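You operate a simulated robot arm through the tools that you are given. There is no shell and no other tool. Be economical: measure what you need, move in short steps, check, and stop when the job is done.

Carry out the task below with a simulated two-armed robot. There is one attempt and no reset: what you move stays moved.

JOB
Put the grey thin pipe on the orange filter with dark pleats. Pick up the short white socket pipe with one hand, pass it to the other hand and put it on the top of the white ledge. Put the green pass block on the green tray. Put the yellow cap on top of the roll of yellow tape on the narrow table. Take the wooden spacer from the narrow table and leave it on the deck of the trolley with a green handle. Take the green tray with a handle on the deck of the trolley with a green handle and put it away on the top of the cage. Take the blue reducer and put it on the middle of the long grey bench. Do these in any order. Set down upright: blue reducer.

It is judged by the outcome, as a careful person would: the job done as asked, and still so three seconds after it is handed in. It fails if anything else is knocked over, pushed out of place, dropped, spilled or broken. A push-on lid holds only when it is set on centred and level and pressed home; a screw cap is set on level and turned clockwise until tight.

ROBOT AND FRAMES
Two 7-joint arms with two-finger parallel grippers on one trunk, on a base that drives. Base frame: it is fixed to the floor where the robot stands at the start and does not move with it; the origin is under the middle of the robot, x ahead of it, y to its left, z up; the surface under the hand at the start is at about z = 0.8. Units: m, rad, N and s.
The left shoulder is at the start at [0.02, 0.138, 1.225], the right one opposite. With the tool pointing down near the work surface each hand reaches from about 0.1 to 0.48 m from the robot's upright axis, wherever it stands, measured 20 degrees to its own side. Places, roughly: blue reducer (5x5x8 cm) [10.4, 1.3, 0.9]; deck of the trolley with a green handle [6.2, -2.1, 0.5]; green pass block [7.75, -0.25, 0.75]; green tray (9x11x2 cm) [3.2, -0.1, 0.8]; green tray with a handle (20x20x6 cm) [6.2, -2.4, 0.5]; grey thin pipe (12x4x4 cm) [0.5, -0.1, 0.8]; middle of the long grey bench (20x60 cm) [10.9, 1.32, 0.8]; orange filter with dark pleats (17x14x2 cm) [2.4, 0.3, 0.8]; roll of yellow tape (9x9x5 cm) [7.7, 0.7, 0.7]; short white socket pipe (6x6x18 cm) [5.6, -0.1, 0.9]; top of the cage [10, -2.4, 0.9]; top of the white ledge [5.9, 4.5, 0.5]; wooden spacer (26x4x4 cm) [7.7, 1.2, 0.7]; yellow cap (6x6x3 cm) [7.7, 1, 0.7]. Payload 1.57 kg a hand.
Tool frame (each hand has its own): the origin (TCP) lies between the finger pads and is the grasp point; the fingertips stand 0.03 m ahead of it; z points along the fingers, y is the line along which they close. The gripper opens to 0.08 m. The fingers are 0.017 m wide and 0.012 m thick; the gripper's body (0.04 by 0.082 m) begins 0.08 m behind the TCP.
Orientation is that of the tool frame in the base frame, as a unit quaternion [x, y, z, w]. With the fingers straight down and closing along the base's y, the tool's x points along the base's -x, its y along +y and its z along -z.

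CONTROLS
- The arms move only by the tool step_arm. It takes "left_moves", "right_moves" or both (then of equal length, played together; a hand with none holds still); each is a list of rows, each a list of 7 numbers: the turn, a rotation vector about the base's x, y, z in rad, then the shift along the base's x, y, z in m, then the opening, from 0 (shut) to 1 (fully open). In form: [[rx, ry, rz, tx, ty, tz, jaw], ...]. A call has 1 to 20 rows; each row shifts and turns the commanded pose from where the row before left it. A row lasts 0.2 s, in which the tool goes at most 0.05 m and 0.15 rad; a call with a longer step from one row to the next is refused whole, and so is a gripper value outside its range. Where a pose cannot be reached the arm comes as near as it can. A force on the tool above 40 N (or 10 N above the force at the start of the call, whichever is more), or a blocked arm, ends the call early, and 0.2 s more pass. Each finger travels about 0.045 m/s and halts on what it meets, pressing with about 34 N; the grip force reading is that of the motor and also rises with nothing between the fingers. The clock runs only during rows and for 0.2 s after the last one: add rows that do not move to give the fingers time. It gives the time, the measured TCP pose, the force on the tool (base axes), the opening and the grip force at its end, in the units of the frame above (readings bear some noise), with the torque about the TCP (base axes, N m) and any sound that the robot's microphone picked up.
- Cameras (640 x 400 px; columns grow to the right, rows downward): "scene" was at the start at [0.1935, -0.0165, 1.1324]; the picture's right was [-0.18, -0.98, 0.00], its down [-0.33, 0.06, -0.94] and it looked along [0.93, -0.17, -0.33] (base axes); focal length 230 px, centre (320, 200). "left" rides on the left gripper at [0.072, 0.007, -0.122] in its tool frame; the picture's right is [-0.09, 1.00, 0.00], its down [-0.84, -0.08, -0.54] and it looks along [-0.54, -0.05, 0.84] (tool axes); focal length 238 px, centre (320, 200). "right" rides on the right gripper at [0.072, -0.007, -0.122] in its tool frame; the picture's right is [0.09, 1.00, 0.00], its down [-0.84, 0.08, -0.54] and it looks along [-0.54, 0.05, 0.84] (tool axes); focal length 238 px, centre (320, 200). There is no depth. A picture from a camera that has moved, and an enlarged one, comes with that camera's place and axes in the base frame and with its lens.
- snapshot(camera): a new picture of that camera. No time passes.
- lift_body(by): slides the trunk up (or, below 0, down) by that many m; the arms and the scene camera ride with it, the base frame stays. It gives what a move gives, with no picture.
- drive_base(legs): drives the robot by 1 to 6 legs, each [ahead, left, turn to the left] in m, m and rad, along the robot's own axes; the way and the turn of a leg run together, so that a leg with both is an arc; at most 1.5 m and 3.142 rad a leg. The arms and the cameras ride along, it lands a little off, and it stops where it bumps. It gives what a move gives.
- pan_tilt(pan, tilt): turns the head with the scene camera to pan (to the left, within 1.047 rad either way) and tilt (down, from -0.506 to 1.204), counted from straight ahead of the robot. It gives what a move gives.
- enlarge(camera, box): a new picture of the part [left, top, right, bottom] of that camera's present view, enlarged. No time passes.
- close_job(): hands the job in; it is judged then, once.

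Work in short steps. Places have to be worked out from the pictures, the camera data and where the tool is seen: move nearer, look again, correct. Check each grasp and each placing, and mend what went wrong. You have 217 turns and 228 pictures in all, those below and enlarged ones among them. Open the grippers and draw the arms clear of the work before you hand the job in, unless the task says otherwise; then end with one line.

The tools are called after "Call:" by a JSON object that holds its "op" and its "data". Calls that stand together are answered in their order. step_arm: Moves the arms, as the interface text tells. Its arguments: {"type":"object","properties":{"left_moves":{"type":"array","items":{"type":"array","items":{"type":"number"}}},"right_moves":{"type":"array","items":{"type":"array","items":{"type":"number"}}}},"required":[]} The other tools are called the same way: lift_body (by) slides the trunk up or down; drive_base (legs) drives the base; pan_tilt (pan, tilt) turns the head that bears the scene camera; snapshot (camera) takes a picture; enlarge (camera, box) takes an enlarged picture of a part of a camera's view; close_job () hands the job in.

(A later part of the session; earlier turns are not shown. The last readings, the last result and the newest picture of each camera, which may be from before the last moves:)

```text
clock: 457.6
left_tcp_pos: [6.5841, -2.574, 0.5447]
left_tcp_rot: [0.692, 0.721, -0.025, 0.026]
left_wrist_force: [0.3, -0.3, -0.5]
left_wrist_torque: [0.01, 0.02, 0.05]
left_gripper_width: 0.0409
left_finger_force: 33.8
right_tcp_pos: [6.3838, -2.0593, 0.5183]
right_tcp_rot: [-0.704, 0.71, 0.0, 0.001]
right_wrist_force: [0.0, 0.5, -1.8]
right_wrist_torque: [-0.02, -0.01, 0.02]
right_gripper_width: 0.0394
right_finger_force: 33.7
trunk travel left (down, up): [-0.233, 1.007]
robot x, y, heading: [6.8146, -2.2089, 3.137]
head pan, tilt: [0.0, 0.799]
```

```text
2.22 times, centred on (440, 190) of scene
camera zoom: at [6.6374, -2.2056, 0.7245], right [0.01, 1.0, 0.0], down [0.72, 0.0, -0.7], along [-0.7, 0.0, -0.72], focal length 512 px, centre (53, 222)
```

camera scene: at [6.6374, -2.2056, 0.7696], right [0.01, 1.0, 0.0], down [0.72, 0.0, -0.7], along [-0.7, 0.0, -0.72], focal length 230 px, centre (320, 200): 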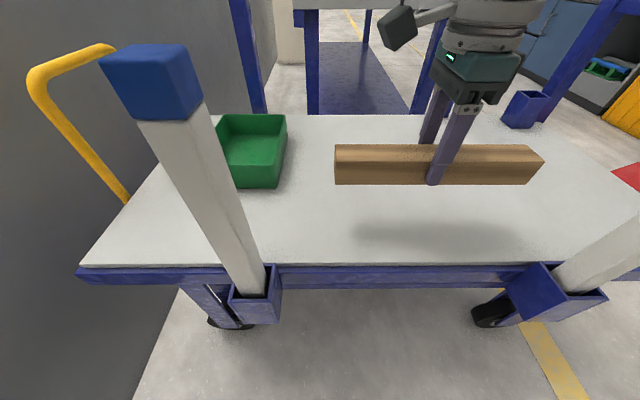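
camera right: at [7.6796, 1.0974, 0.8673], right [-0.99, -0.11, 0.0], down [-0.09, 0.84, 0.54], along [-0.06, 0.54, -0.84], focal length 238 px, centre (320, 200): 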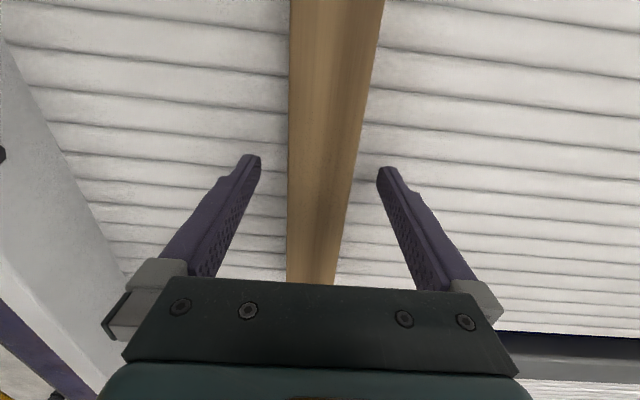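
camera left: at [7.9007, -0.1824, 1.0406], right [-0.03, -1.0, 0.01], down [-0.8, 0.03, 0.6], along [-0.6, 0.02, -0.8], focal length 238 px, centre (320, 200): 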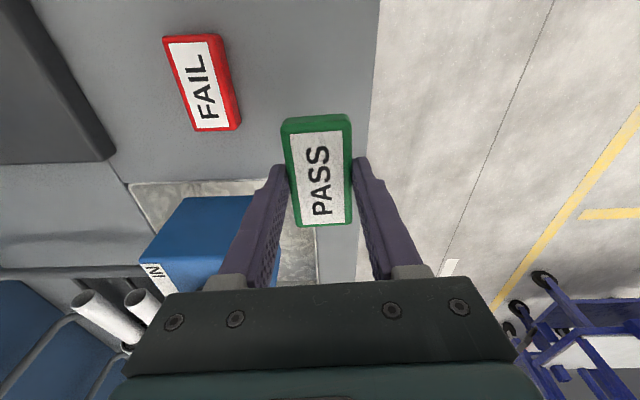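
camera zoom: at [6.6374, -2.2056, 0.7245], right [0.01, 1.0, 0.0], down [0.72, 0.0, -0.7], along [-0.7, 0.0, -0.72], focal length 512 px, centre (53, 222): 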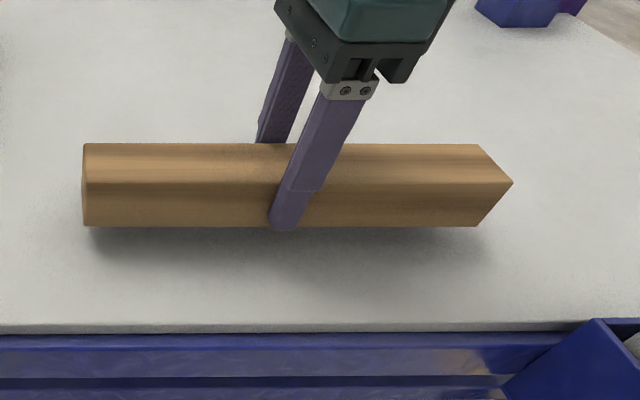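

Deck is lower than expected (~0.46). Continue stepwise.

Call:
{"op": "step_arm", "data": {"right_moves": [[0, 0, 0, 0, 0, -0.004, 0], [0, 0, 0, 0, 0, -0.004, 0], [0, 0, 0, 0, 0, -0.004, 0], [0, 0, 0, 0, 0, 0, 0]]}}

Call:
{"op": "step_arm", "data": {"right_moves": [[0, 0, 0, 0, 0, -0.004, 0], [0, 0, 0, 0, 0, -0.003, 0], [0, 0, 0, 0, 0, 0, 0]]}}

Call:
{"op": "step_arm", "data": {"right_moves": [[0, 0, 0, 0, 0, -0.003, 0], [0, 0, 0, 0, 0, -0.003, 0], [0, 0, 0, 0, 0, 0, 0]]}}

Call:
{"op": "enlarge", "data": {"camera": "scene", "box": [300, 100, 580, 280]}}

```text
clock: 458.6
left_tcp_pos: [6.5848, -2.5742, 0.5434]
left_tcp_rot: [0.691, 0.721, -0.025, 0.028]
left_wrist_force: [0.1, -0.1, 0.1]
left_wrist_torque: [-0.01, -0.03, -0.04]
left_gripper_width: 0.0412
left_finger_force: 33.8
right_tcp_pos: [6.3842, -2.0595, 0.5063]
right_tcp_rot: [-0.705, 0.709, 0.001, 0.001]
right_wrist_force: [-0.7, -0.5, -2.1]
right_wrist_torque: [0.0, 0.0, 0.01]
right_gripper_width: 0.0393
right_finger_force: 33.8
trunk travel left (down, up): [-0.233, 1.007]
robot x, y, heading: [6.8113, -2.2085, 3.136]
head pan, tilt: [0.0, 0.799]
```

```text
clock: 459.4
left_tcp_pos: [6.5846, -2.5733, 0.5437]
left_tcp_rot: [0.692, 0.721, -0.025, 0.027]
left_wrist_force: [-0.2, -0.9, -0.5]
left_wrist_torque: [0.02, 0.0, 0.01]
left_gripper_width: 0.0414
left_finger_force: 34.3
right_tcp_pos: [6.3848, -2.0585, 0.4994]
right_tcp_rot: [-0.705, 0.71, 0.0, 0.0]
right_wrist_force: [0.6, -0.5, -1.9]
right_wrist_torque: [-0.02, -0.02, 0.02]
right_gripper_width: 0.0395
right_finger_force: 33.7
trunk travel left (down, up): [-0.233, 1.007]
robot x, y, heading: [6.8161, -2.206, 3.136]
head pan, tilt: [0.0, 0.799]
```

```text
clock: 460.2
left_tcp_pos: [6.5858, -2.5731, 0.5427]
left_tcp_rot: [0.692, 0.721, -0.024, 0.026]
left_wrist_force: [0.2, -0.6, -0.3]
left_wrist_torque: [-0.02, 0.0, 0.0]
left_gripper_width: 0.0408
left_finger_force: 34.1
right_tcp_pos: [6.3827, -2.0587, 0.4964]
right_tcp_rot: [-0.706, 0.709, 0.0, -0.002]
right_wrist_force: [4.8, 0.5, 14.9]
right_wrist_torque: [0.33, -0.47, 0.04]
right_gripper_width: 0.0397
right_finger_force: 33.7
trunk travel left (down, up): [-0.233, 1.007]
robot x, y, heading: [6.8161, -2.2044, 3.131]
head pan, tilt: [0.0, 0.799]
stopped in row 3 (right hand): the force on the tool passed its limit at 43 N (the readings are from after the stop); the commanded pose is now the measured one
```

```text
2.22 times, centred on (440, 190) of scene
camera zoom: at [6.6376, -2.2044, 0.7242], right [0.01, 1.0, 0.0], down [0.72, 0.0, -0.7], along [-0.7, 0.01, -0.72], focal length 512 px, centre (53, 222)
```

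zoom: 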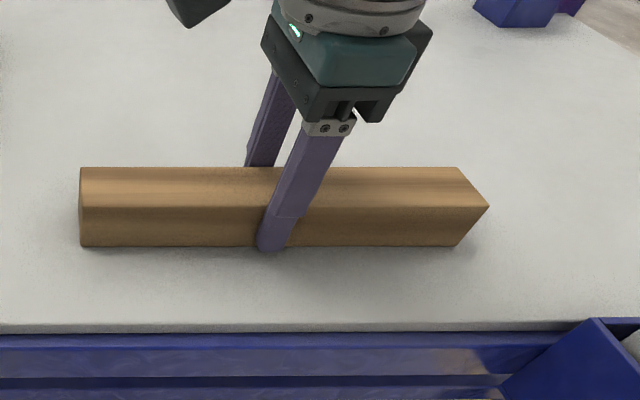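

The spacer rests on the deck. Open and rise.

Call:
{"op": "step_arm", "data": {"right_moves": [[0, 0, 0, 0, 0, 0.001, 0.6], [0, 0, 0, 0, 0, 0, 0.8], [0, 0, 0, 0, 0, 0, 0.8], [0, 0, 0, 0, 0, 0.02, 0.8], [0, 0, 0, 0, 0, 0.04, 0.8], [0, 0, 0, 0, 0, 0.04, 0.8], [0, 0, 0, 0, 0, 0.04, 0.8]]}}

Call:
{"op": "lift_body", "data": {"by": 0.4}}

Call:
{"op": "snapshot", "data": {"camera": "scene"}}

```text
clock: 461.8
left_tcp_pos: [6.585, -2.5734, 0.5435]
left_tcp_rot: [0.692, 0.721, -0.026, 0.026]
left_wrist_force: [0.4, 0.1, -0.2]
left_wrist_torque: [0.0, -0.02, -0.03]
left_gripper_width: 0.0409
left_finger_force: 34.0
right_tcp_pos: [6.3834, -2.0627, 0.6372]
right_tcp_rot: [-0.705, 0.709, -0.001, -0.001]
right_wrist_force: [0.8, 0.1, 0.5]
right_wrist_torque: [0.0, 0.01, 0.0]
right_gripper_width: 0.0638
right_finger_force: 0.0
trunk travel left (down, up): [-0.233, 1.007]
robot x, y, heading: [6.8109, -2.21, 3.138]
head pan, tilt: [0.0, 0.799]
```

```text
clock: 465.7
left_tcp_pos: [6.584, -2.5734, 0.9426]
left_tcp_rot: [0.692, 0.721, -0.024, 0.027]
left_wrist_force: [0.5, -0.2, -0.6]
left_wrist_torque: [0.01, 0.0, 0.0]
left_gripper_width: 0.0406
left_finger_force: 34.0
right_tcp_pos: [6.384, -2.0608, 1.0359]
right_tcp_rot: [-0.705, 0.709, -0.002, -0.002]
right_wrist_force: [-0.6, 0.3, -0.4]
right_wrist_torque: [0.01, 0.0, 0.01]
right_gripper_width: 0.064
right_finger_force: 0.1
trunk travel left (down, up): [-0.633, 0.607]
robot x, y, heading: [6.82, -2.2083, 3.134]
head pan, tilt: [0.0, 0.799]
```

```text
79 pictures are left
camera scene: at [6.6374, -2.2055, 1.1245], right [0.01, 1.0, 0.0], down [0.72, -0.01, -0.7], along [-0.7, 0.0, -0.72], focal length 230 px, centre (320, 200)
```

scene: 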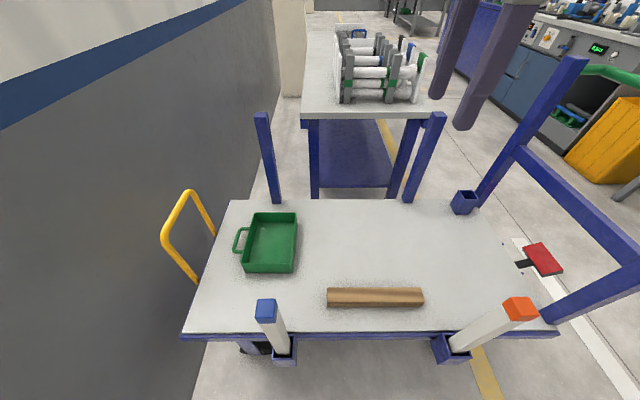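

Spacer placed on the deck. Next deliver the green block: back off, go to the aisle, and drive to the green tray at [3.2, -0.1].

Call:
{"op": "lift_body", "data": {"by": 0.2}}

Call:
{"op": "drive_base", "data": {"legs": [[-0.3, 0, 0], [0, -1.2, 0.0], [1.5, 0, 0], [1.5, 0, 0], [0.8, 0, 0], [0, 0, -1.571]]}}

Call:
{"op": "pan_tilt", "data": {"pan": 0.1, "tilt": 0.7}}

Call:
{"op": "snapshot", "data": {"camera": "scene"}}

```text
clock: 467.8
left_tcp_pos: [6.585, -2.574, 1.1424]
left_tcp_rot: [0.692, 0.721, -0.024, 0.027]
left_wrist_force: [-0.4, 0.4, -0.7]
left_wrist_torque: [0.0, 0.01, -0.01]
left_gripper_width: 0.0407
left_finger_force: 33.9
right_tcp_pos: [6.3827, -2.0613, 1.2362]
right_tcp_rot: [-0.705, 0.709, -0.002, -0.003]
right_wrist_force: [0.0, -0.1, 0.1]
right_wrist_torque: [0.0, -0.01, -0.01]
right_gripper_width: 0.0639
right_finger_force: 0.1
trunk travel left (down, up): [-0.833, 0.407]
robot x, y, heading: [6.8177, -2.2068, 3.133]
head pan, tilt: [0.0, 0.799]
```

```text
clock: 497.3
left_tcp_pos: [2.9746, -0.7224, 1.1442]
left_tcp_rot: [0.999, -0.004, -0.036, 0.001]
left_wrist_force: [-1.0, 0.4, 0.0]
left_wrist_torque: [-0.01, 0.0, 0.0]
left_gripper_width: 0.0406
left_finger_force: 33.8
right_tcp_pos: [3.4948, -0.5441, 1.2354]
right_tcp_rot: [0.026, 1.0, -0.001, -0.002]
right_wrist_force: [-0.9, -0.4, -0.8]
right_wrist_torque: [-0.02, 0.01, -0.03]
right_gripper_width: 0.0641
right_finger_force: 0.0
trunk travel left (down, up): [-0.833, 0.407]
robot x, y, heading: [3.3281, -0.9719, 1.515]
head pan, tilt: [0.0, 0.799]
```

```text
clock: 498.0
left_tcp_pos: [2.9745, -0.7231, 1.1434]
left_tcp_rot: [0.999, -0.003, -0.037, 0.0]
left_wrist_force: [-0.5, 0.6, -0.6]
left_wrist_torque: [-0.01, 0.01, 0.02]
left_gripper_width: 0.0407
left_finger_force: 33.5
right_tcp_pos: [3.4957, -0.5451, 1.2361]
right_tcp_rot: [0.026, 1.0, 0.0, -0.002]
right_wrist_force: [1.3, 0.6, 0.1]
right_wrist_torque: [-0.02, 0.02, -0.01]
right_gripper_width: 0.064
right_finger_force: 0.0
trunk travel left (down, up): [-0.833, 0.407]
robot x, y, heading: [3.3311, -0.9716, 1.511]
head pan, tilt: [0.099, 0.7]
```

```text
78 pictures are left
camera scene: at [3.3331, -0.7859, 1.3328], right [1.0, 0.04, 0.0], down [0.03, -0.64, -0.76], along [-0.03, 0.76, -0.64], focal length 230 px, centre (320, 200)
```

scene: 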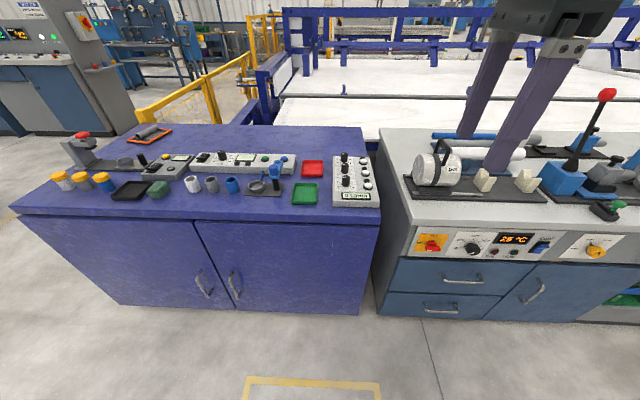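

The green tray is at about [3.25, -0.13]. I drive closer and bring the left hand over it.

Call:
{"op": "drive_base", "data": {"legs": [[0, 0, 0.058], [0.45, -0.05, 0]]}}

Call:
{"op": "step_arm", "data": {"left_moves": [[0, 0, 0, 0.035, 0.03, -0.01, 0.1], [0, 0, 0, 0.035, 0.03, -0.01, 0.1], [0, 0, 0, 0.035, 0.03, -0.01, 0.1], [0, 0, 0, 0.035, 0.03, -0.01, 0.1], [0, 0, 0, 0.03, 0.02, -0.01, 0.1], [0, 0, 0, 0, 0, 0, 0.1]]}}

Call:
{"op": "pan_tilt", "data": {"pan": 0.2, "tilt": 0.9}}

Call:
{"op": "snapshot", "data": {"camera": "scene"}}

Call:
{"op": "snapshot", "data": {"camera": "left"}}

```text
clock: 501.2
left_tcp_pos: [3.0074, -0.2966, 1.1431]
left_tcp_rot: [0.999, 0.028, -0.038, 0.002]
left_wrist_force: [0.5, 0.0, -0.7]
left_wrist_torque: [0.0, -0.04, 0.0]
left_gripper_width: 0.0409
left_finger_force: 34.2
right_tcp_pos: [3.5173, -0.088, 1.236]
right_tcp_rot: [-0.004, 1.0, 0.0, -0.003]
right_wrist_force: [-0.7, -0.3, 0.3]
right_wrist_torque: [0.01, 0.0, 0.01]
right_gripper_width: 0.0637
right_finger_force: 0.0
trunk travel left (down, up): [-0.833, 0.407]
robot x, y, heading: [3.3769, -0.5236, 1.57]
head pan, tilt: [0.099, 0.7]
```

```text
clock: 502.6
left_tcp_pos: [3.1599, -0.1529, 1.0998]
left_tcp_rot: [0.998, 0.039, -0.048, -0.004]
left_wrist_force: [-1.0, -0.4, -0.8]
left_wrist_torque: [-0.01, 0.0, 0.02]
left_gripper_width: 0.0408
left_finger_force: 33.9
right_tcp_pos: [3.5171, -0.0883, 1.2362]
right_tcp_rot: [-0.003, 1.0, 0.0, -0.002]
right_wrist_force: [-0.1, 0.3, 0.4]
right_wrist_torque: [0.02, -0.01, 0.0]
right_gripper_width: 0.0641
right_finger_force: 0.0
trunk travel left (down, up): [-0.833, 0.407]
robot x, y, heading: [3.3796, -0.5216, 1.581]
head pan, tilt: [0.099, 0.7]
```

```text
clock: 503.3
left_tcp_pos: [3.1597, -0.1547, 1.0973]
left_tcp_rot: [0.998, 0.035, -0.052, -0.001]
left_wrist_force: [-0.4, -0.7, -1.1]
left_wrist_torque: [-0.01, 0.01, -0.01]
left_gripper_width: 0.0412
left_finger_force: 34.1
right_tcp_pos: [3.5164, -0.0882, 1.2359]
right_tcp_rot: [-0.003, 1.0, 0.0, -0.002]
right_wrist_force: [0.7, 0.0, -0.3]
right_wrist_torque: [0.02, 0.01, -0.03]
right_gripper_width: 0.0639
right_finger_force: 0.0
trunk travel left (down, up): [-0.833, 0.407]
robot x, y, heading: [3.3735, -0.5226, 1.574]
head pan, tilt: [0.201, 0.901]
```

```text
77 pictures are left
camera scene: at [3.3632, -0.349, 1.3167], right [0.98, 0.2, 0.0], down [0.16, -0.77, -0.62], along [-0.13, 0.61, -0.78], focal length 230 px, centre (320, 200)
```

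scene: 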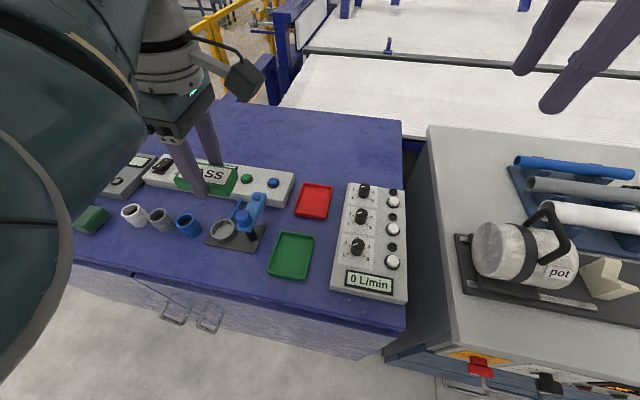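

```text
76 pictures are left
camera left: at [3.2441, -0.1564, 1.2116], right [-0.02, -1.0, 0.0], down [-0.78, 0.02, 0.63], along [-0.62, 0.01, -0.78], focal length 238 px, centre (320, 200)
```

left: 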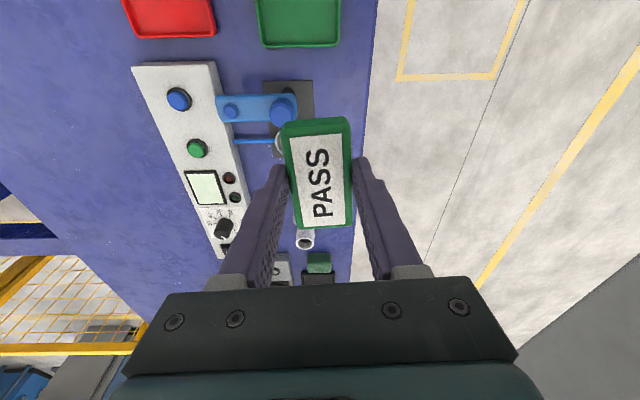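

Tray at [3.244, -0.128]. Shift the base so the block is above it, lower the trunk, and straighten the tool.

Call:
{"op": "drive_base", "data": {"legs": [[0.027, -0.085, 0]]}}

Call:
{"op": "lift_body", "data": {"by": -0.15}}

Call:
{"op": "step_arm", "data": {"left_moves": [[0, -0.052, 0, 0, 0, 0, 0.1], [0, -0.052, 0, 0, 0, 0, 0.1], [0, 0, 0, 0, 0, 0, 0.1]]}}

Call:
{"op": "snapshot", "data": {"camera": "left"}}

```text
clock: 504.4
left_tcp_pos: [3.2424, -0.1282, 1.0972]
left_tcp_rot: [0.998, 0.037, -0.052, 0.001]
left_wrist_force: [-0.1, -0.9, -0.3]
left_wrist_torque: [0.01, -0.01, -0.03]
left_gripper_width: 0.041
left_finger_force: 34.2
right_tcp_pos: [3.6009, -0.0596, 1.2363]
right_tcp_rot: [-0.004, 1.0, 0.0, -0.002]
right_wrist_force: [-0.2, -0.4, -0.4]
right_wrist_torque: [0.01, -0.02, 0.0]
right_gripper_width: 0.064
right_finger_force: 0.1
trunk travel left (down, up): [-0.833, 0.407]
robot x, y, heading: [3.4614, -0.4932, 1.575]
head pan, tilt: [0.201, 0.901]
```

```text
clock: 506.1
left_tcp_pos: [3.2358, -0.1285, 0.9469]
left_tcp_rot: [0.997, 0.04, -0.059, 0.002]
left_wrist_force: [-1.0, 0.4, 0.0]
left_wrist_torque: [-0.02, 0.01, -0.02]
left_gripper_width: 0.0409
left_finger_force: 33.9
right_tcp_pos: [3.6003, -0.061, 1.0863]
right_tcp_rot: [-0.004, 1.0, 0.0, -0.002]
right_wrist_force: [-0.5, -1.2, -0.3]
right_wrist_torque: [-0.01, -0.03, -0.02]
right_gripper_width: 0.0638
right_finger_force: 0.0
trunk travel left (down, up): [-0.683, 0.557]
robot x, y, heading: [3.4599, -0.4954, 1.568]
head pan, tilt: [0.201, 0.901]
```

```text
clock: 506.9
left_tcp_pos: [3.2438, -0.1279, 0.9464]
left_tcp_rot: [0.999, 0.036, 0.002, 0.003]
left_wrist_force: [0.7, 0.5, -1.3]
left_wrist_torque: [0.04, -0.01, 0.01]
left_gripper_width: 0.0408
left_finger_force: 33.8
right_tcp_pos: [3.601, -0.0607, 1.0864]
right_tcp_rot: [-0.004, 1.0, 0.0, -0.002]
right_wrist_force: [0.0, -0.1, 0.1]
right_wrist_torque: [-0.03, -0.01, -0.01]
right_gripper_width: 0.0638
right_finger_force: 0.1
trunk travel left (down, up): [-0.683, 0.557]
robot x, y, heading: [3.4658, -0.4963, 1.58]
head pan, tilt: [0.201, 0.901]
```

```text
75 pictures are left
camera left: at [3.315, -0.1287, 1.0683], right [-0.02, -1.0, 0.01], down [-0.84, 0.02, 0.54], along [-0.54, 0.01, -0.84], focal length 238 px, centre (320, 200)
```

left: 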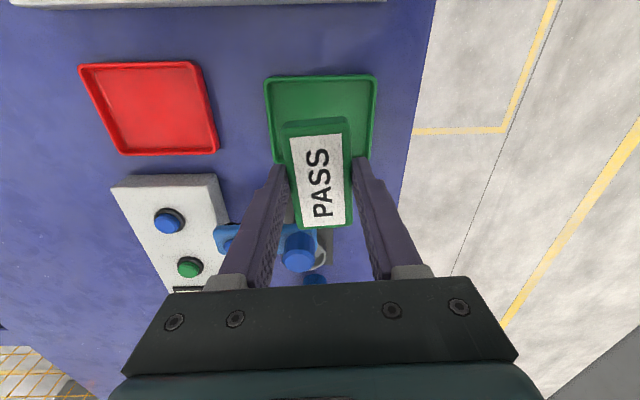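

Aligned over the tray. I descend with the arm (keeping the right hand up and clear).

Call:
{"op": "step_arm", "data": {"left_moves": [[0, 0, 0, 0, -0.002, -0.03, 0.1], [0, 0, 0, 0, 0, -0.03, 0.1], [0, 0, 0, 0, 0, -0.025, 0.1], [0, 0, 0, 0, 0, 0, 0.1]], "right_moves": [[0, 0, 0, 0, -0.02, 0.02, 0.8], [0, 0, 0, 0, -0.02, 0.02, 0.8], [0, 0, 0, 0, -0.02, 0.02, 0.8], [0, 0, 0, 0, 0, 0, 0.8]]}}

Call:
{"op": "snapshot", "data": {"camera": "left"}}

```text
clock: 507.9
left_tcp_pos: [3.243, -0.1317, 0.8608]
left_tcp_rot: [0.999, 0.037, -0.001, 0.002]
left_wrist_force: [0.4, -1.0, -0.7]
left_wrist_torque: [0.0, 0.02, 0.06]
left_gripper_width: 0.0408
left_finger_force: 33.6
right_tcp_pos: [3.6003, -0.1212, 1.1479]
right_tcp_rot: [-0.004, 1.0, 0.0, -0.003]
right_wrist_force: [0.5, 0.0, 0.4]
right_wrist_torque: [-0.01, -0.05, -0.03]
right_gripper_width: 0.064
right_finger_force: 0.0
trunk travel left (down, up): [-0.683, 0.557]
robot x, y, heading: [3.4587, -0.4937, 1.577]
head pan, tilt: [0.201, 0.901]
```

```text
74 pictures are left
camera left: at [3.3141, -0.1321, 0.9822], right [-0.02, -1.0, 0.01], down [-0.84, 0.02, 0.54], along [-0.54, 0.01, -0.84], focal length 238 px, centre (320, 200)
```

left: 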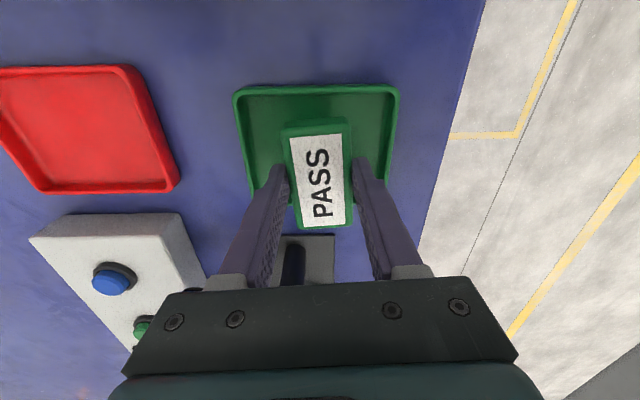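

Continue down to the tray floor in small steps.

Call:
{"op": "step_arm", "data": {"left_moves": [[0, 0, 0, 0.001, 0, -0.008, 0.1], [0, 0, 0, 0, 0, -0.006, 0.1], [0, 0, 0, 0, 0, 0, 0.1]]}}

Call:
{"op": "step_arm", "data": {"left_moves": [[0, 0, 0, 0, 0, -0.003, 0.1], [0, 0, 0, 0, 0, -0.003, 0.1], [0, 0, 0, 0, 0, 0, 0.1]]}}

Call:
{"op": "snapshot", "data": {"camera": "left"}}

```text
clock: 508.7
left_tcp_pos: [3.2433, -0.13, 0.8484]
left_tcp_rot: [0.999, 0.036, 0.0, 0.001]
left_wrist_force: [2.8, -3.4, 21.9]
left_wrist_torque: [-0.05, 0.74, 0.14]
left_gripper_width: 0.041
left_finger_force: 33.9
right_tcp_pos: [3.6006, -0.12, 1.1484]
right_tcp_rot: [-0.004, 1.0, 0.001, -0.002]
right_wrist_force: [-0.9, 0.2, 0.3]
right_wrist_torque: [0.01, 0.01, 0.01]
right_gripper_width: 0.064
right_finger_force: 0.1
trunk travel left (down, up): [-0.683, 0.557]
robot x, y, heading: [3.4618, -0.494, 1.571]
head pan, tilt: [0.201, 0.901]
```

```text
clock: 509.5
left_tcp_pos: [3.2433, -0.1292, 0.8413]
left_tcp_rot: [0.999, 0.037, 0.0, 0.002]
left_wrist_force: [1.7, -0.8, 16.5]
left_wrist_torque: [0.29, 0.61, 0.04]
left_gripper_width: 0.0408
left_finger_force: 33.6
right_tcp_pos: [3.5993, -0.1192, 1.1478]
right_tcp_rot: [-0.004, 1.0, 0.001, -0.002]
right_wrist_force: [-0.6, -0.1, -0.2]
right_wrist_torque: [0.0, -0.03, 0.02]
right_gripper_width: 0.0642
right_finger_force: 0.1
trunk travel left (down, up): [-0.683, 0.557]
robot x, y, heading: [3.4581, -0.4955, 1.573]
head pan, tilt: [0.201, 0.901]
```

```text
73 pictures are left
camera left: at [3.3149, -0.1302, 0.9631], right [-0.02, -1.0, 0.0], down [-0.84, 0.02, 0.54], along [-0.54, 0.01, -0.84], focal length 238 px, centre (320, 200)
```

left: 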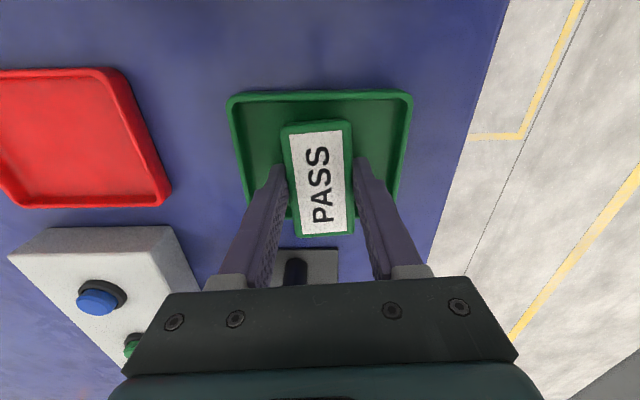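

The block's long side doesn't fit across the tray's short side (rim contact at −x). I lift, rotate the hand back by 90° so the block lies along the tray's long side, and recentre at [3.252, −0.130].

Call:
{"op": "step_arm", "data": {"left_moves": [[0, 0, 0, 0, 0, 0.03, 0.1], [0, 0, 0, 0, 0, 0.03, 0.1], [0, 0, -0.1345, 0.001, 0, 0, 0.1], [0, 0, -0.1345, 0.001, 0, 0, 0.1], [0, 0, -0.1345, 0.001, 0, 0, 0.1], [0, 0, -0.1345, 0.001, 0, 0, 0.1], [0, 0, -0.1345, 0.001, 0, 0, 0.1], [0, 0, -0.1345, 0.001, 0, 0, 0.1], [0, 0, -0.1345, 0.001, 0, 0, 0.1], [0, 0, -0.1345, 0.001, 0, 0, 0.1], [0, 0, -0.1345, 0, 0, 0, 0.1], [0, 0, -0.1345, 0, 0, 0, 0.1], [0, 0, -0.1345, 0, 0, 0, 0.1], [0, 0, -0.1345, 0, 0, 0, 0.1], [0, 0, 0, 0, 0, 0, 0.1]]}}

Call:
{"op": "snapshot", "data": {"camera": "left"}}

```text
clock: 512.7
left_tcp_pos: [3.2523, -0.1307, 0.9012]
left_tcp_rot: [0.717, -0.697, -0.002, 0.002]
left_wrist_force: [-0.5, -0.1, -1.0]
left_wrist_torque: [0.01, -0.01, -0.01]
left_gripper_width: 0.0409
left_finger_force: 34.0
right_tcp_pos: [3.5999, -0.1196, 1.1475]
right_tcp_rot: [-0.003, 1.0, 0.0, -0.002]
right_wrist_force: [-1.2, 0.3, 0.6]
right_wrist_torque: [-0.01, 0.02, 0.07]
right_gripper_width: 0.064
right_finger_force: 0.1
trunk travel left (down, up): [-0.683, 0.557]
robot x, y, heading: [3.4612, -0.4927, 1.576]
head pan, tilt: [0.201, 0.901]
```

```text
72 pictures are left
camera left: at [3.2475, -0.2028, 1.0232], right [-1.0, 0.07, 0.01], down [0.06, 0.84, 0.54], along [0.03, 0.54, -0.84], focal length 238 px, centre (320, 200)
```

left: 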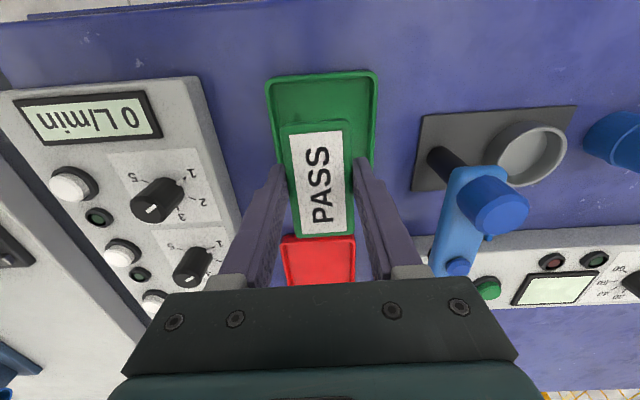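

Fits now. Shift −5 mm in x, +4 mm in y and descend to contact.

Call:
{"op": "step_arm", "data": {"left_moves": [[0, 0, 0, -0.005, 0.004, -0.02, 0.1], [0, 0, 0, 0, 0, -0.02, 0.1], [0, 0, 0, 0, 0, -0.01, 0.1], [0, 0, 0, 0, 0, -0.005, 0.1], [0, 0, 0, 0, 0, 0, 0.1]]}}

Call:
{"op": "step_arm", "data": {"left_moves": [[0, 0, 0, 0, 0, -0.003, 0.1], [0, 0, 0, 0, 0, -0.003, 0.1], [0, 0, 0, 0, 0, 0, 0.1]]}}

Call:
{"op": "snapshot", "data": {"camera": "left"}}

```text
clock: 513.9
left_tcp_pos: [3.2462, -0.1265, 0.8456]
left_tcp_rot: [0.717, -0.697, -0.002, 0.002]
left_wrist_force: [0.0, 0.2, -0.4]
left_wrist_torque: [0.0, 0.01, -0.01]
left_gripper_width: 0.0409
left_finger_force: 33.8
right_tcp_pos: [3.5999, -0.1213, 1.1476]
right_tcp_rot: [-0.003, 1.0, -0.001, -0.002]
right_wrist_force: [0.5, -0.2, -0.4]
right_wrist_torque: [-0.06, -0.01, -0.01]
right_gripper_width: 0.0639
right_finger_force: 0.0
trunk travel left (down, up): [-0.683, 0.557]
robot x, y, heading: [3.4568, -0.4973, 1.575]
head pan, tilt: [0.201, 0.901]
```

```text
clock: 514.7
left_tcp_pos: [3.2457, -0.1261, 0.8391]
left_tcp_rot: [0.717, -0.697, -0.002, 0.002]
left_wrist_force: [-0.7, -0.5, -0.3]
left_wrist_torque: [0.02, 0.03, -0.02]
left_gripper_width: 0.041
left_finger_force: 34.2
right_tcp_pos: [3.6002, -0.1206, 1.1466]
right_tcp_rot: [-0.003, 1.0, 0.0, -0.003]
right_wrist_force: [-0.7, -0.1, 1.1]
right_wrist_torque: [0.04, 0.04, -0.02]
right_gripper_width: 0.0641
right_finger_force: 0.1
trunk travel left (down, up): [-0.683, 0.557]
robot x, y, heading: [3.4596, -0.4947, 1.577]
head pan, tilt: [0.201, 0.901]
```

```text
71 pictures are left
camera left: at [3.2421, -0.1978, 0.9619], right [-1.0, 0.06, 0.01], down [0.06, 0.84, 0.54], along [0.03, 0.54, -0.84], focal length 238 px, centre (320, 200)
```

left: 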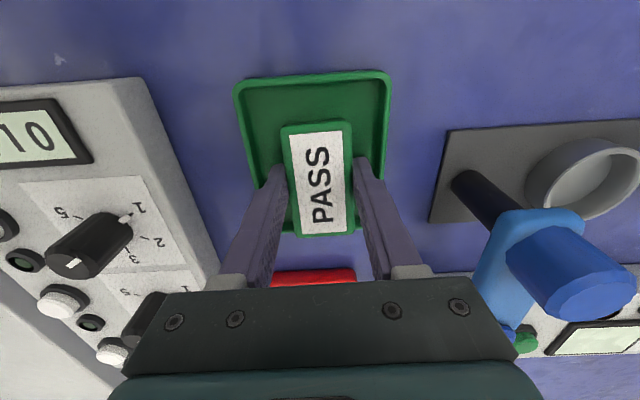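

Centred. A few more mm to contact.

Call:
{"op": "step_arm", "data": {"left_moves": [[0, 0, 0, 0, 0, -0.002, 0.1], [0, 0, 0, 0, 0, -0.002, 0.1], [0, 0, 0, 0, 0, 0, 0.1]]}}

Call:
{"op": "step_arm", "data": {"left_moves": [[0, 0, 0, 0, 0, -0.002, 0.1], [0, 0, 0, 0, 0, -0.002, 0.1], [0, 0, 0, 0, 0, 0, 0.1]]}}

```text
clock: 515.5
left_tcp_pos: [3.2462, -0.126, 0.8377]
left_tcp_rot: [0.716, -0.698, -0.004, 0.002]
left_wrist_force: [3.0, -2.7, 21.8]
left_wrist_torque: [-0.85, -0.21, 0.05]
left_gripper_width: 0.0409
left_finger_force: 34.0
right_tcp_pos: [3.6002, -0.1211, 1.1479]
right_tcp_rot: [-0.003, 1.0, 0.001, -0.002]
right_wrist_force: [0.0, -0.2, 0.2]
right_wrist_torque: [0.02, 0.01, -0.02]
right_gripper_width: 0.0639
right_finger_force: 0.0
trunk travel left (down, up): [-0.683, 0.557]
robot x, y, heading: [3.4577, -0.4921, 1.575]
head pan, tilt: [0.201, 0.901]
```

```text
clock: 516.1
left_tcp_pos: [3.2461, -0.1248, 0.8341]
left_tcp_rot: [0.717, -0.697, -0.002, 0.001]
left_wrist_force: [0.0, -3.8, 17.4]
left_wrist_torque: [-0.6, -0.15, -0.07]
left_gripper_width: 0.0412
left_finger_force: 34.3
right_tcp_pos: [3.5991, -0.1207, 1.1472]
right_tcp_rot: [-0.003, 1.0, 0.0, -0.003]
right_wrist_force: [0.2, -0.8, -0.7]
right_wrist_torque: [0.01, -0.01, 0.01]
right_gripper_width: 0.064
right_finger_force: 0.2
trunk travel left (down, up): [-0.683, 0.557]
robot x, y, heading: [3.455, -0.494, 1.572]
head pan, tilt: [0.201, 0.901]
stopped in row 2 (left hand): the force on the tool passed its limit at 44 N (the readings are from after the stop); the commanded pose is now the measured one
```

Contact. Release carefully and rise.

Call:
{"op": "step_arm", "data": {"left_moves": [[0, 0, 0, 0, 0, 0.002, 0.1], [0, 0, 0, 0, 0, 0, 0.6], [0, 0, 0, 0, 0, 0, 0.7], [0, 0, 0, 0, 0, 0, 0.7], [0, 0, 0, 0, 0, 0.02, 0.7], [0, 0, 0, 0, 0, 0.04, 0.7], [0, 0, 0, 0, 0, 0.04, 0.7], [0, 0, 0, 0, 0, 0.04, 0.7]]}}

Call:
{"op": "snapshot", "data": {"camera": "left"}}

```text
clock: 517.9
left_tcp_pos: [3.2464, -0.1249, 0.9777]
left_tcp_rot: [0.717, -0.697, -0.001, 0.001]
left_wrist_force: [0.4, 0.2, -0.7]
left_wrist_torque: [-0.03, 0.01, 0.03]
left_gripper_width: 0.0561
left_finger_force: 0.1
right_tcp_pos: [3.5998, -0.12, 1.1478]
right_tcp_rot: [-0.004, 1.0, 0.0, -0.002]
right_wrist_force: [0.2, 0.1, -0.6]
right_wrist_torque: [0.01, -0.01, -0.02]
right_gripper_width: 0.0642
right_finger_force: 0.2
trunk travel left (down, up): [-0.683, 0.557]
robot x, y, heading: [3.4619, -0.4933, 1.576]
head pan, tilt: [0.201, 0.901]
```

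```text
70 pictures are left
camera left: at [3.2418, -0.1971, 1.0985], right [-1.0, 0.06, 0.0], down [0.06, 0.84, 0.54], along [0.03, 0.54, -0.84], focal length 238 px, centre (320, 200)
```

left: 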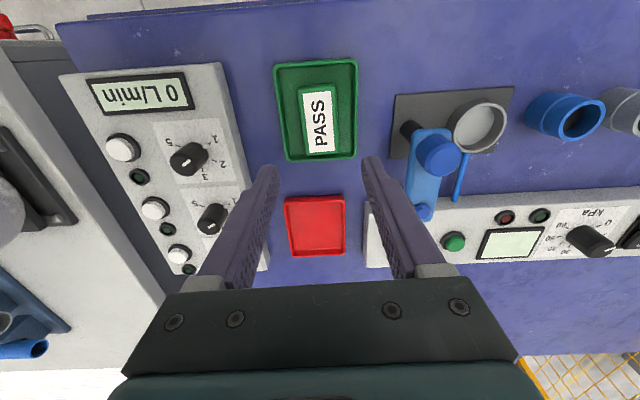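

The pass block lies in the green tray. Next the handled tray: restore the right hand's yaw, raise, and drive back to the trolley's east side.

Call:
{"op": "step_arm", "data": {"right_moves": [[0, 0, 0.143, 0, -0.005, 0, 1], [0, 0, 0.143, 0, -0.005, 0, 1], [0, 0, 0.143, 0, -0.005, 0, 1], [0, 0, 0.143, 0, -0.005, 0, 1], [0, 0, 0.143, 0, -0.005, 0, 1], [0, 0, 0.143, 0, 0, 0, 1], [0, 0, 0.143, 0, 0, 0, 1], [0, 0, 0.143, 0, 0, 0, 1], [0, 0, 0.143, 0, 0, 0, 1], [0, 0, 0.143, 0, 0, 0, 1], [0, 0, 0.143, 0, 0, 0, 1]]}}

Call:
{"op": "lift_body", "data": {"by": 0.15}}

Call:
{"op": "drive_base", "data": {"legs": [[-0.5, 0, 0], [0, 0, -1.575], [1.5, 0, 0], [1.5, 0, 0], [0.65, 0, 0]]}}

Call:
{"op": "drive_base", "data": {"legs": [[0, 0, 3.141], [0, 1.15, 0]]}}

Call:
{"op": "pan_tilt", "data": {"pan": 0.0, "tilt": 0.8}}

Call:
{"op": "snapshot", "data": {"camera": "scene"}}

```text
clock: 520.3
left_tcp_pos: [3.2442, -0.1257, 0.976]
left_tcp_rot: [0.717, -0.697, -0.002, 0.0]
left_wrist_force: [1.3, -0.6, -0.3]
left_wrist_torque: [-0.01, 0.02, -0.03]
left_gripper_width: 0.056
left_finger_force: 0.0
right_tcp_pos: [3.5999, -0.1466, 1.1473]
right_tcp_rot: [0.712, -0.702, 0.001, 0.002]
right_wrist_force: [0.5, 0.2, -0.9]
right_wrist_torque: [0.0, -0.01, 0.02]
right_gripper_width: 0.0798
right_finger_force: 0.0
trunk travel left (down, up): [-0.683, 0.557]
robot x, y, heading: [3.4544, -0.4939, 1.576]
head pan, tilt: [0.201, 0.901]
```

```text
clock: 522.0
left_tcp_pos: [3.2455, -0.1249, 1.1271]
left_tcp_rot: [0.717, -0.697, -0.002, 0.001]
left_wrist_force: [0.7, -1.3, -0.6]
left_wrist_torque: [-0.04, -0.01, -0.01]
left_gripper_width: 0.056
left_finger_force: 0.0
right_tcp_pos: [3.6002, -0.1461, 1.2982]
right_tcp_rot: [0.71, -0.704, 0.002, 0.002]
right_wrist_force: [0.2, 1.5, 0.2]
right_wrist_torque: [-0.01, -0.01, 0.01]
right_gripper_width: 0.0801
right_finger_force: 0.1
trunk travel left (down, up): [-0.833, 0.407]
robot x, y, heading: [3.4625, -0.4951, 1.574]
head pan, tilt: [0.201, 0.901]
```

```text
clock: 546.1
left_tcp_pos: [7.4708, -0.6509, 1.1262]
left_tcp_rot: [-0.044, 0.999, 0.002, 0.0]
left_wrist_force: [0.0, -0.3, -0.1]
left_wrist_torque: [0.0, 0.01, -0.02]
left_gripper_width: 0.0561
left_finger_force: 0.1
right_tcp_pos: [7.4712, -1.008, 1.2986]
right_tcp_rot: [-0.034, 0.999, -0.001, -0.001]
right_wrist_force: [0.0, -0.1, 0.2]
right_wrist_torque: [-0.01, 0.01, -0.01]
right_gripper_width: 0.0799
right_finger_force: 0.0
trunk travel left (down, up): [-0.833, 0.407]
robot x, y, heading: [7.1126, -0.8874, 0.064]
head pan, tilt: [0.201, 0.901]
```

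```text
clock: 559.3
left_tcp_pos: [6.8455, -2.2643, 1.1261]
left_tcp_rot: [0.999, 0.047, 0.0, 0.002]
left_wrist_force: [-0.6, 0.0, -0.2]
left_wrist_torque: [0.01, 0.0, -0.01]
left_gripper_width: 0.0558
left_finger_force: 0.0
right_tcp_pos: [6.8443, -1.9103, 1.2961]
right_tcp_rot: [0.999, 0.036, 0.002, -0.001]
right_wrist_force: [0.4, -1.2, 0.7]
right_wrist_torque: [0.03, 0.05, -0.01]
right_gripper_width: 0.0801
right_finger_force: 0.0
trunk travel left (down, up): [-0.833, 0.407]
robot x, y, heading: [7.2011, -2.0277, -3.076]
head pan, tilt: [0.201, 0.901]
```

```text
clock: 560.0
left_tcp_pos: [6.848, -2.2636, 1.1256]
left_tcp_rot: [0.999, 0.046, 0.0, 0.002]
left_wrist_force: [0.7, 1.0, 0.0]
left_wrist_torque: [0.01, 0.01, -0.03]
left_gripper_width: 0.056
left_finger_force: 0.2
right_tcp_pos: [6.8439, -1.9094, 1.2978]
right_tcp_rot: [0.999, 0.036, 0.002, 0.0]
right_wrist_force: [0.3, -0.3, -0.1]
right_wrist_torque: [0.02, 0.01, -0.02]
right_gripper_width: 0.0802
right_finger_force: 0.0
trunk travel left (down, up): [-0.833, 0.407]
robot x, y, heading: [7.201, -2.027, -3.07]
head pan, tilt: [0.0, 0.799]
```

```text
69 pictures are left
camera scene: at [7.024, -2.039, 1.3245], right [-0.07, 1.0, 0.0], down [0.72, 0.05, -0.7], along [-0.7, -0.05, -0.72], focal length 230 px, centre (320, 200)
```

scene: 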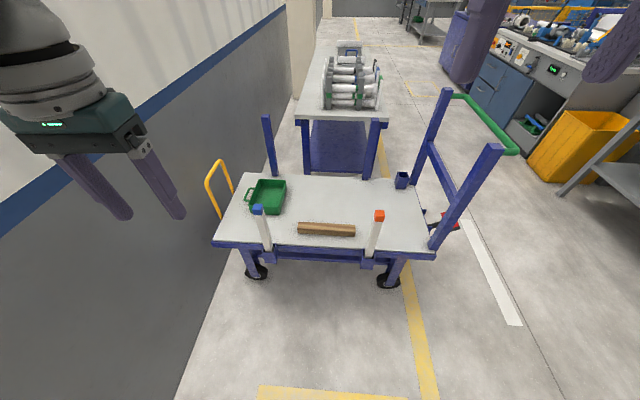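

I align with heading π, rotate the left hand 90°, and move in at height to check arm clearances against the stakes.

Call:
{"op": "drive_base", "data": {"legs": [[0, 0, -0.07], [0.47, 0.14, 0]]}}

Call:
{"op": "step_arm", "data": {"left_moves": [[0, 0, 0.137, 0, -0.006, 0, 0.8], [0, 0, 0.137, 0, -0.006, 0, 0.8], [0, 0, 0.137, 0, -0.006, 0, 0.8], [0, 0, 0.137, 0, -0.006, 0, 0.8], [0, 0, 0.137, 0, -0.006, 0, 0.8], [0, 0, 0.137, 0, 0, 0, 0.8], [0, 0, 0.137, 0, 0, 0, 0.8], [0, 0, 0.137, 0, 0, 0, 0.8], [0, 0, 0.137, 0, 0, 0, 0.8], [0, 0, 0.137, 0, 0, 0, 0.8], [0, 0, 0.137, 0, 0, 0, 0.8]], "right_moves": [[0, 0, 0, 0.02, 0, 0, 1], [0, 0, 0, 0.02, 0, 0, 1], [0, 0, 0, 0.02, 0, 0, 1], [0, 0, 0, 0, 0, 0, 1], [0, 0, 0, 0, 0, 0, 1], [0, 0, 0, 0, 0, 0, 1], [0, 0, 0, 0, 0, 0, 1], [0, 0, 0, 0, 0, 0, 1], [0, 0, 0, 0, 0, 0, 1], [0, 0, 0, 0, 0, 0, 1], [0, 0, 0, 0, 0, 0, 1]]}}

Call:
{"op": "snapshot", "data": {"camera": "left"}}

Call:
{"op": "pan_tilt", "data": {"pan": -0.6, "tilt": 0.7}}

Call:
{"op": "snapshot", "data": {"camera": "scene"}}

```text
clock: 563.4
left_tcp_pos: [6.3638, -2.379, 1.1264]
left_tcp_rot: [1.0, 0.01, 0.0, 0.002]
left_wrist_force: [0.7, 0.5, -0.7]
left_wrist_torque: [0.02, 0.01, -0.02]
left_gripper_width: 0.056
left_finger_force: 0.1
right_tcp_pos: [6.3853, -2.0262, 1.2981]
right_tcp_rot: [1.0, 0.0, 0.003, 0.0]
right_wrist_force: [-1.1, 0.7, 0.0]
right_wrist_torque: [0.01, -0.03, -0.01]
right_gripper_width: 0.0798
right_finger_force: 0.0
trunk travel left (down, up): [-0.833, 0.407]
robot x, y, heading: [6.7354, -2.171, 3.142]
head pan, tilt: [0.0, 0.799]
```

```text
clock: 565.8
left_tcp_pos: [6.3627, -2.4098, 1.1263]
left_tcp_rot: [0.721, 0.693, 0.001, 0.002]
left_wrist_force: [0.0, -1.2, 0.5]
left_wrist_torque: [0.02, 0.03, 0.0]
left_gripper_width: 0.0641
left_finger_force: 0.1
right_tcp_pos: [6.4459, -2.025, 1.2961]
right_tcp_rot: [1.0, 0.0, 0.003, 0.0]
right_wrist_force: [0.2, -0.4, 0.3]
right_wrist_torque: [0.0, 0.0, 0.01]
right_gripper_width: 0.0799
right_finger_force: 0.1
trunk travel left (down, up): [-0.833, 0.407]
robot x, y, heading: [6.7333, -2.1689, 3.141]
head pan, tilt: [0.0, 0.799]
```

```text
68 pictures are left
camera left: at [6.3715, -2.3376, 1.2481], right [0.99, -0.13, 0.0], down [-0.11, -0.83, 0.54], along [-0.07, -0.54, -0.84], focal length 238 px, centre (320, 200)
```

left: 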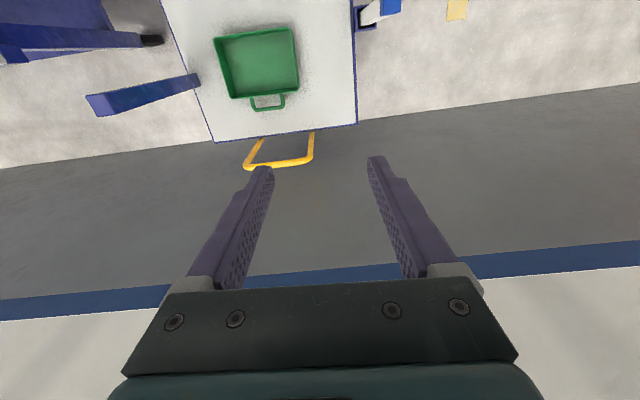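

```text
clock: 566.8
left_tcp_pos: [6.363, -2.4086, 1.1257]
left_tcp_rot: [0.722, 0.692, 0.001, 0.001]
left_wrist_force: [-0.2, 0.1, 0.1]
left_wrist_torque: [-0.03, 0.03, -0.01]
left_gripper_width: 0.064
left_finger_force: 0.2
right_tcp_pos: [6.4452, -2.025, 1.2967]
right_tcp_rot: [1.0, 0.001, 0.003, 0.0]
right_wrist_force: [-0.7, 0.5, -0.4]
right_wrist_torque: [0.02, 0.01, -0.02]
right_gripper_width: 0.0801
right_finger_force: 0.0
trunk travel left (down, up): [-0.833, 0.407]
robot x, y, heading: [6.7338, -2.1656, 3.14]
head pan, tilt: [-0.6, 0.7]
```

```text
67 pictures are left
camera scene: at [6.5664, -2.1187, 1.3328], right [0.57, 0.82, 0.0], down [0.53, -0.36, -0.76], along [-0.63, 0.43, -0.64], focal length 230 px, centre (320, 200)
```

scene: 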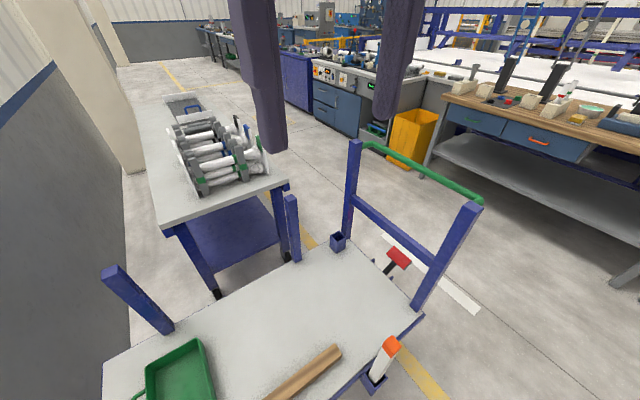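

Tray's +x wall is at x≈6.30, centre y≈−2.366. I move in 4 cm, align the hand over that wall, and lower the trunk.

Call:
{"op": "drive_base", "data": {"legs": [[0.04, 0, 0]]}}

Call:
{"op": "step_arm", "data": {"left_moves": [[0, 0, 0, -0.012, 0.02, 0, 0.8], [0, 0, 0, -0.012, 0.022, 0, 0.8], [0, 0, 0, 0, 0, 0, 0.8]]}}

Call:
{"op": "lift_body", "data": {"by": -0.4}}

Call:
{"op": "snapshot", "data": {"camera": "left"}}

Call:
{"op": "pan_tilt", "data": {"pan": 0.2, "tilt": 0.8}}

Call:
{"op": "snapshot", "data": {"camera": "scene"}}

```text
clock: 567.7
left_tcp_pos: [6.3217, -2.4094, 1.126]
left_tcp_rot: [0.722, 0.692, 0.002, 0.002]
left_wrist_force: [-0.2, -0.1, 0.0]
left_wrist_torque: [0.0, 0.01, -0.02]
left_gripper_width: 0.064
left_finger_force: 0.0
right_tcp_pos: [6.4055, -2.0242, 1.2956]
right_tcp_rot: [1.0, 0.0, 0.003, 0.0]
right_wrist_force: [-0.5, -0.4, -0.5]
right_wrist_torque: [-0.04, 0.0, 0.01]
right_gripper_width: 0.0799
right_finger_force: 0.1
trunk travel left (down, up): [-0.833, 0.407]
robot x, y, heading: [6.6946, -2.1646, 3.14]
head pan, tilt: [-0.6, 0.7]
```

```text
clock: 568.5
left_tcp_pos: [6.2974, -2.3667, 1.1266]
left_tcp_rot: [0.722, 0.692, 0.002, 0.001]
left_wrist_force: [-0.2, 0.0, 0.0]
left_wrist_torque: [-0.02, 0.01, 0.02]
left_gripper_width: 0.0638
left_finger_force: 0.0
right_tcp_pos: [6.4057, -2.0243, 1.2958]
right_tcp_rot: [1.0, 0.001, 0.002, 0.0]
right_wrist_force: [-0.6, 0.5, 0.1]
right_wrist_torque: [0.01, 0.0, -0.01]
right_gripper_width: 0.0798
right_finger_force: 0.0
trunk travel left (down, up): [-0.833, 0.407]
robot x, y, heading: [6.6917, -2.1663, 3.138]
head pan, tilt: [-0.6, 0.7]
```

```text
clock: 572.3
left_tcp_pos: [6.2973, -2.3671, 0.7275]
left_tcp_rot: [0.723, 0.691, 0.001, 0.001]
left_wrist_force: [-0.5, 0.4, -0.4]
left_wrist_torque: [-0.01, -0.03, 0.01]
left_gripper_width: 0.0641
left_finger_force: 0.1
right_tcp_pos: [6.4051, -2.0243, 0.8954]
right_tcp_rot: [1.0, 0.001, 0.003, 0.0]
right_wrist_force: [0.1, 0.9, -0.3]
right_wrist_torque: [-0.01, -0.02, 0.02]
right_gripper_width: 0.0801
right_finger_force: 0.0
trunk travel left (down, up): [-0.433, 0.807]
robot x, y, heading: [6.7006, -2.168, 3.144]
head pan, tilt: [-0.6, 0.7]
```

```text
66 pictures are left
camera left: at [6.3067, -2.2956, 0.848], right [0.99, -0.13, 0.0], down [-0.12, -0.83, 0.54], along [-0.07, -0.54, -0.84], focal length 238 px, centre (320, 200)
```

left: 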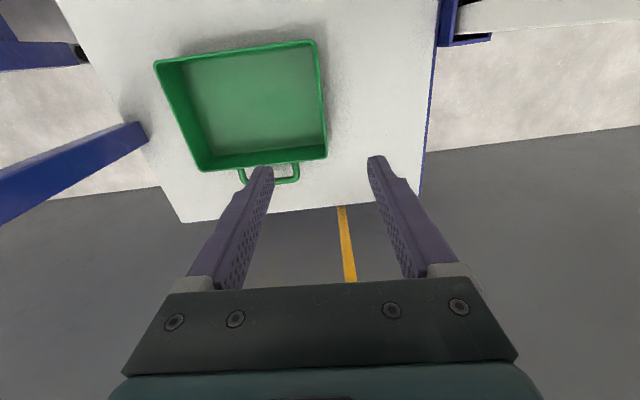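

```text
clock: 573.4
left_tcp_pos: [6.2981, -2.3672, 0.7255]
left_tcp_rot: [0.722, 0.692, 0.001, 0.001]
left_wrist_force: [0.5, -1.4, -0.2]
left_wrist_torque: [-0.01, 0.0, -0.04]
left_gripper_width: 0.064
left_finger_force: 0.0
right_tcp_pos: [6.4067, -2.0241, 0.8976]
right_tcp_rot: [1.0, 0.001, 0.003, 0.0]
right_wrist_force: [0.4, 0.3, 0.0]
right_wrist_torque: [0.01, -0.01, 0.0]
right_gripper_width: 0.0801
right_finger_force: 0.0
trunk travel left (down, up): [-0.433, 0.807]
robot x, y, heading: [6.6945, -2.17, 3.138]
head pan, tilt: [0.201, 0.799]
```

```text
65 pictures are left
camera scene: at [6.5173, -2.1825, 0.9246], right [-0.2, 0.98, 0.0], down [0.7, 0.14, -0.7], along [-0.68, -0.14, -0.72], focal length 230 px, centre (320, 200)
```

scene: 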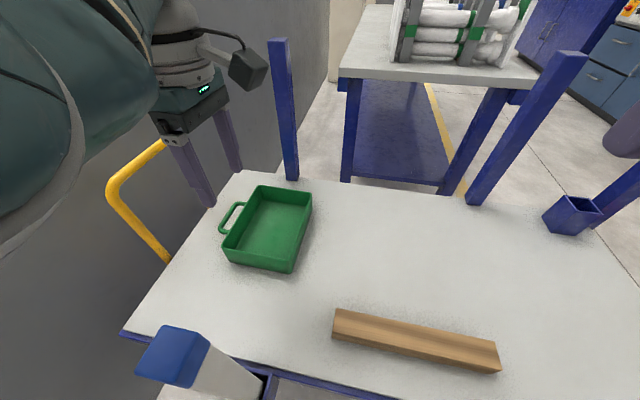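

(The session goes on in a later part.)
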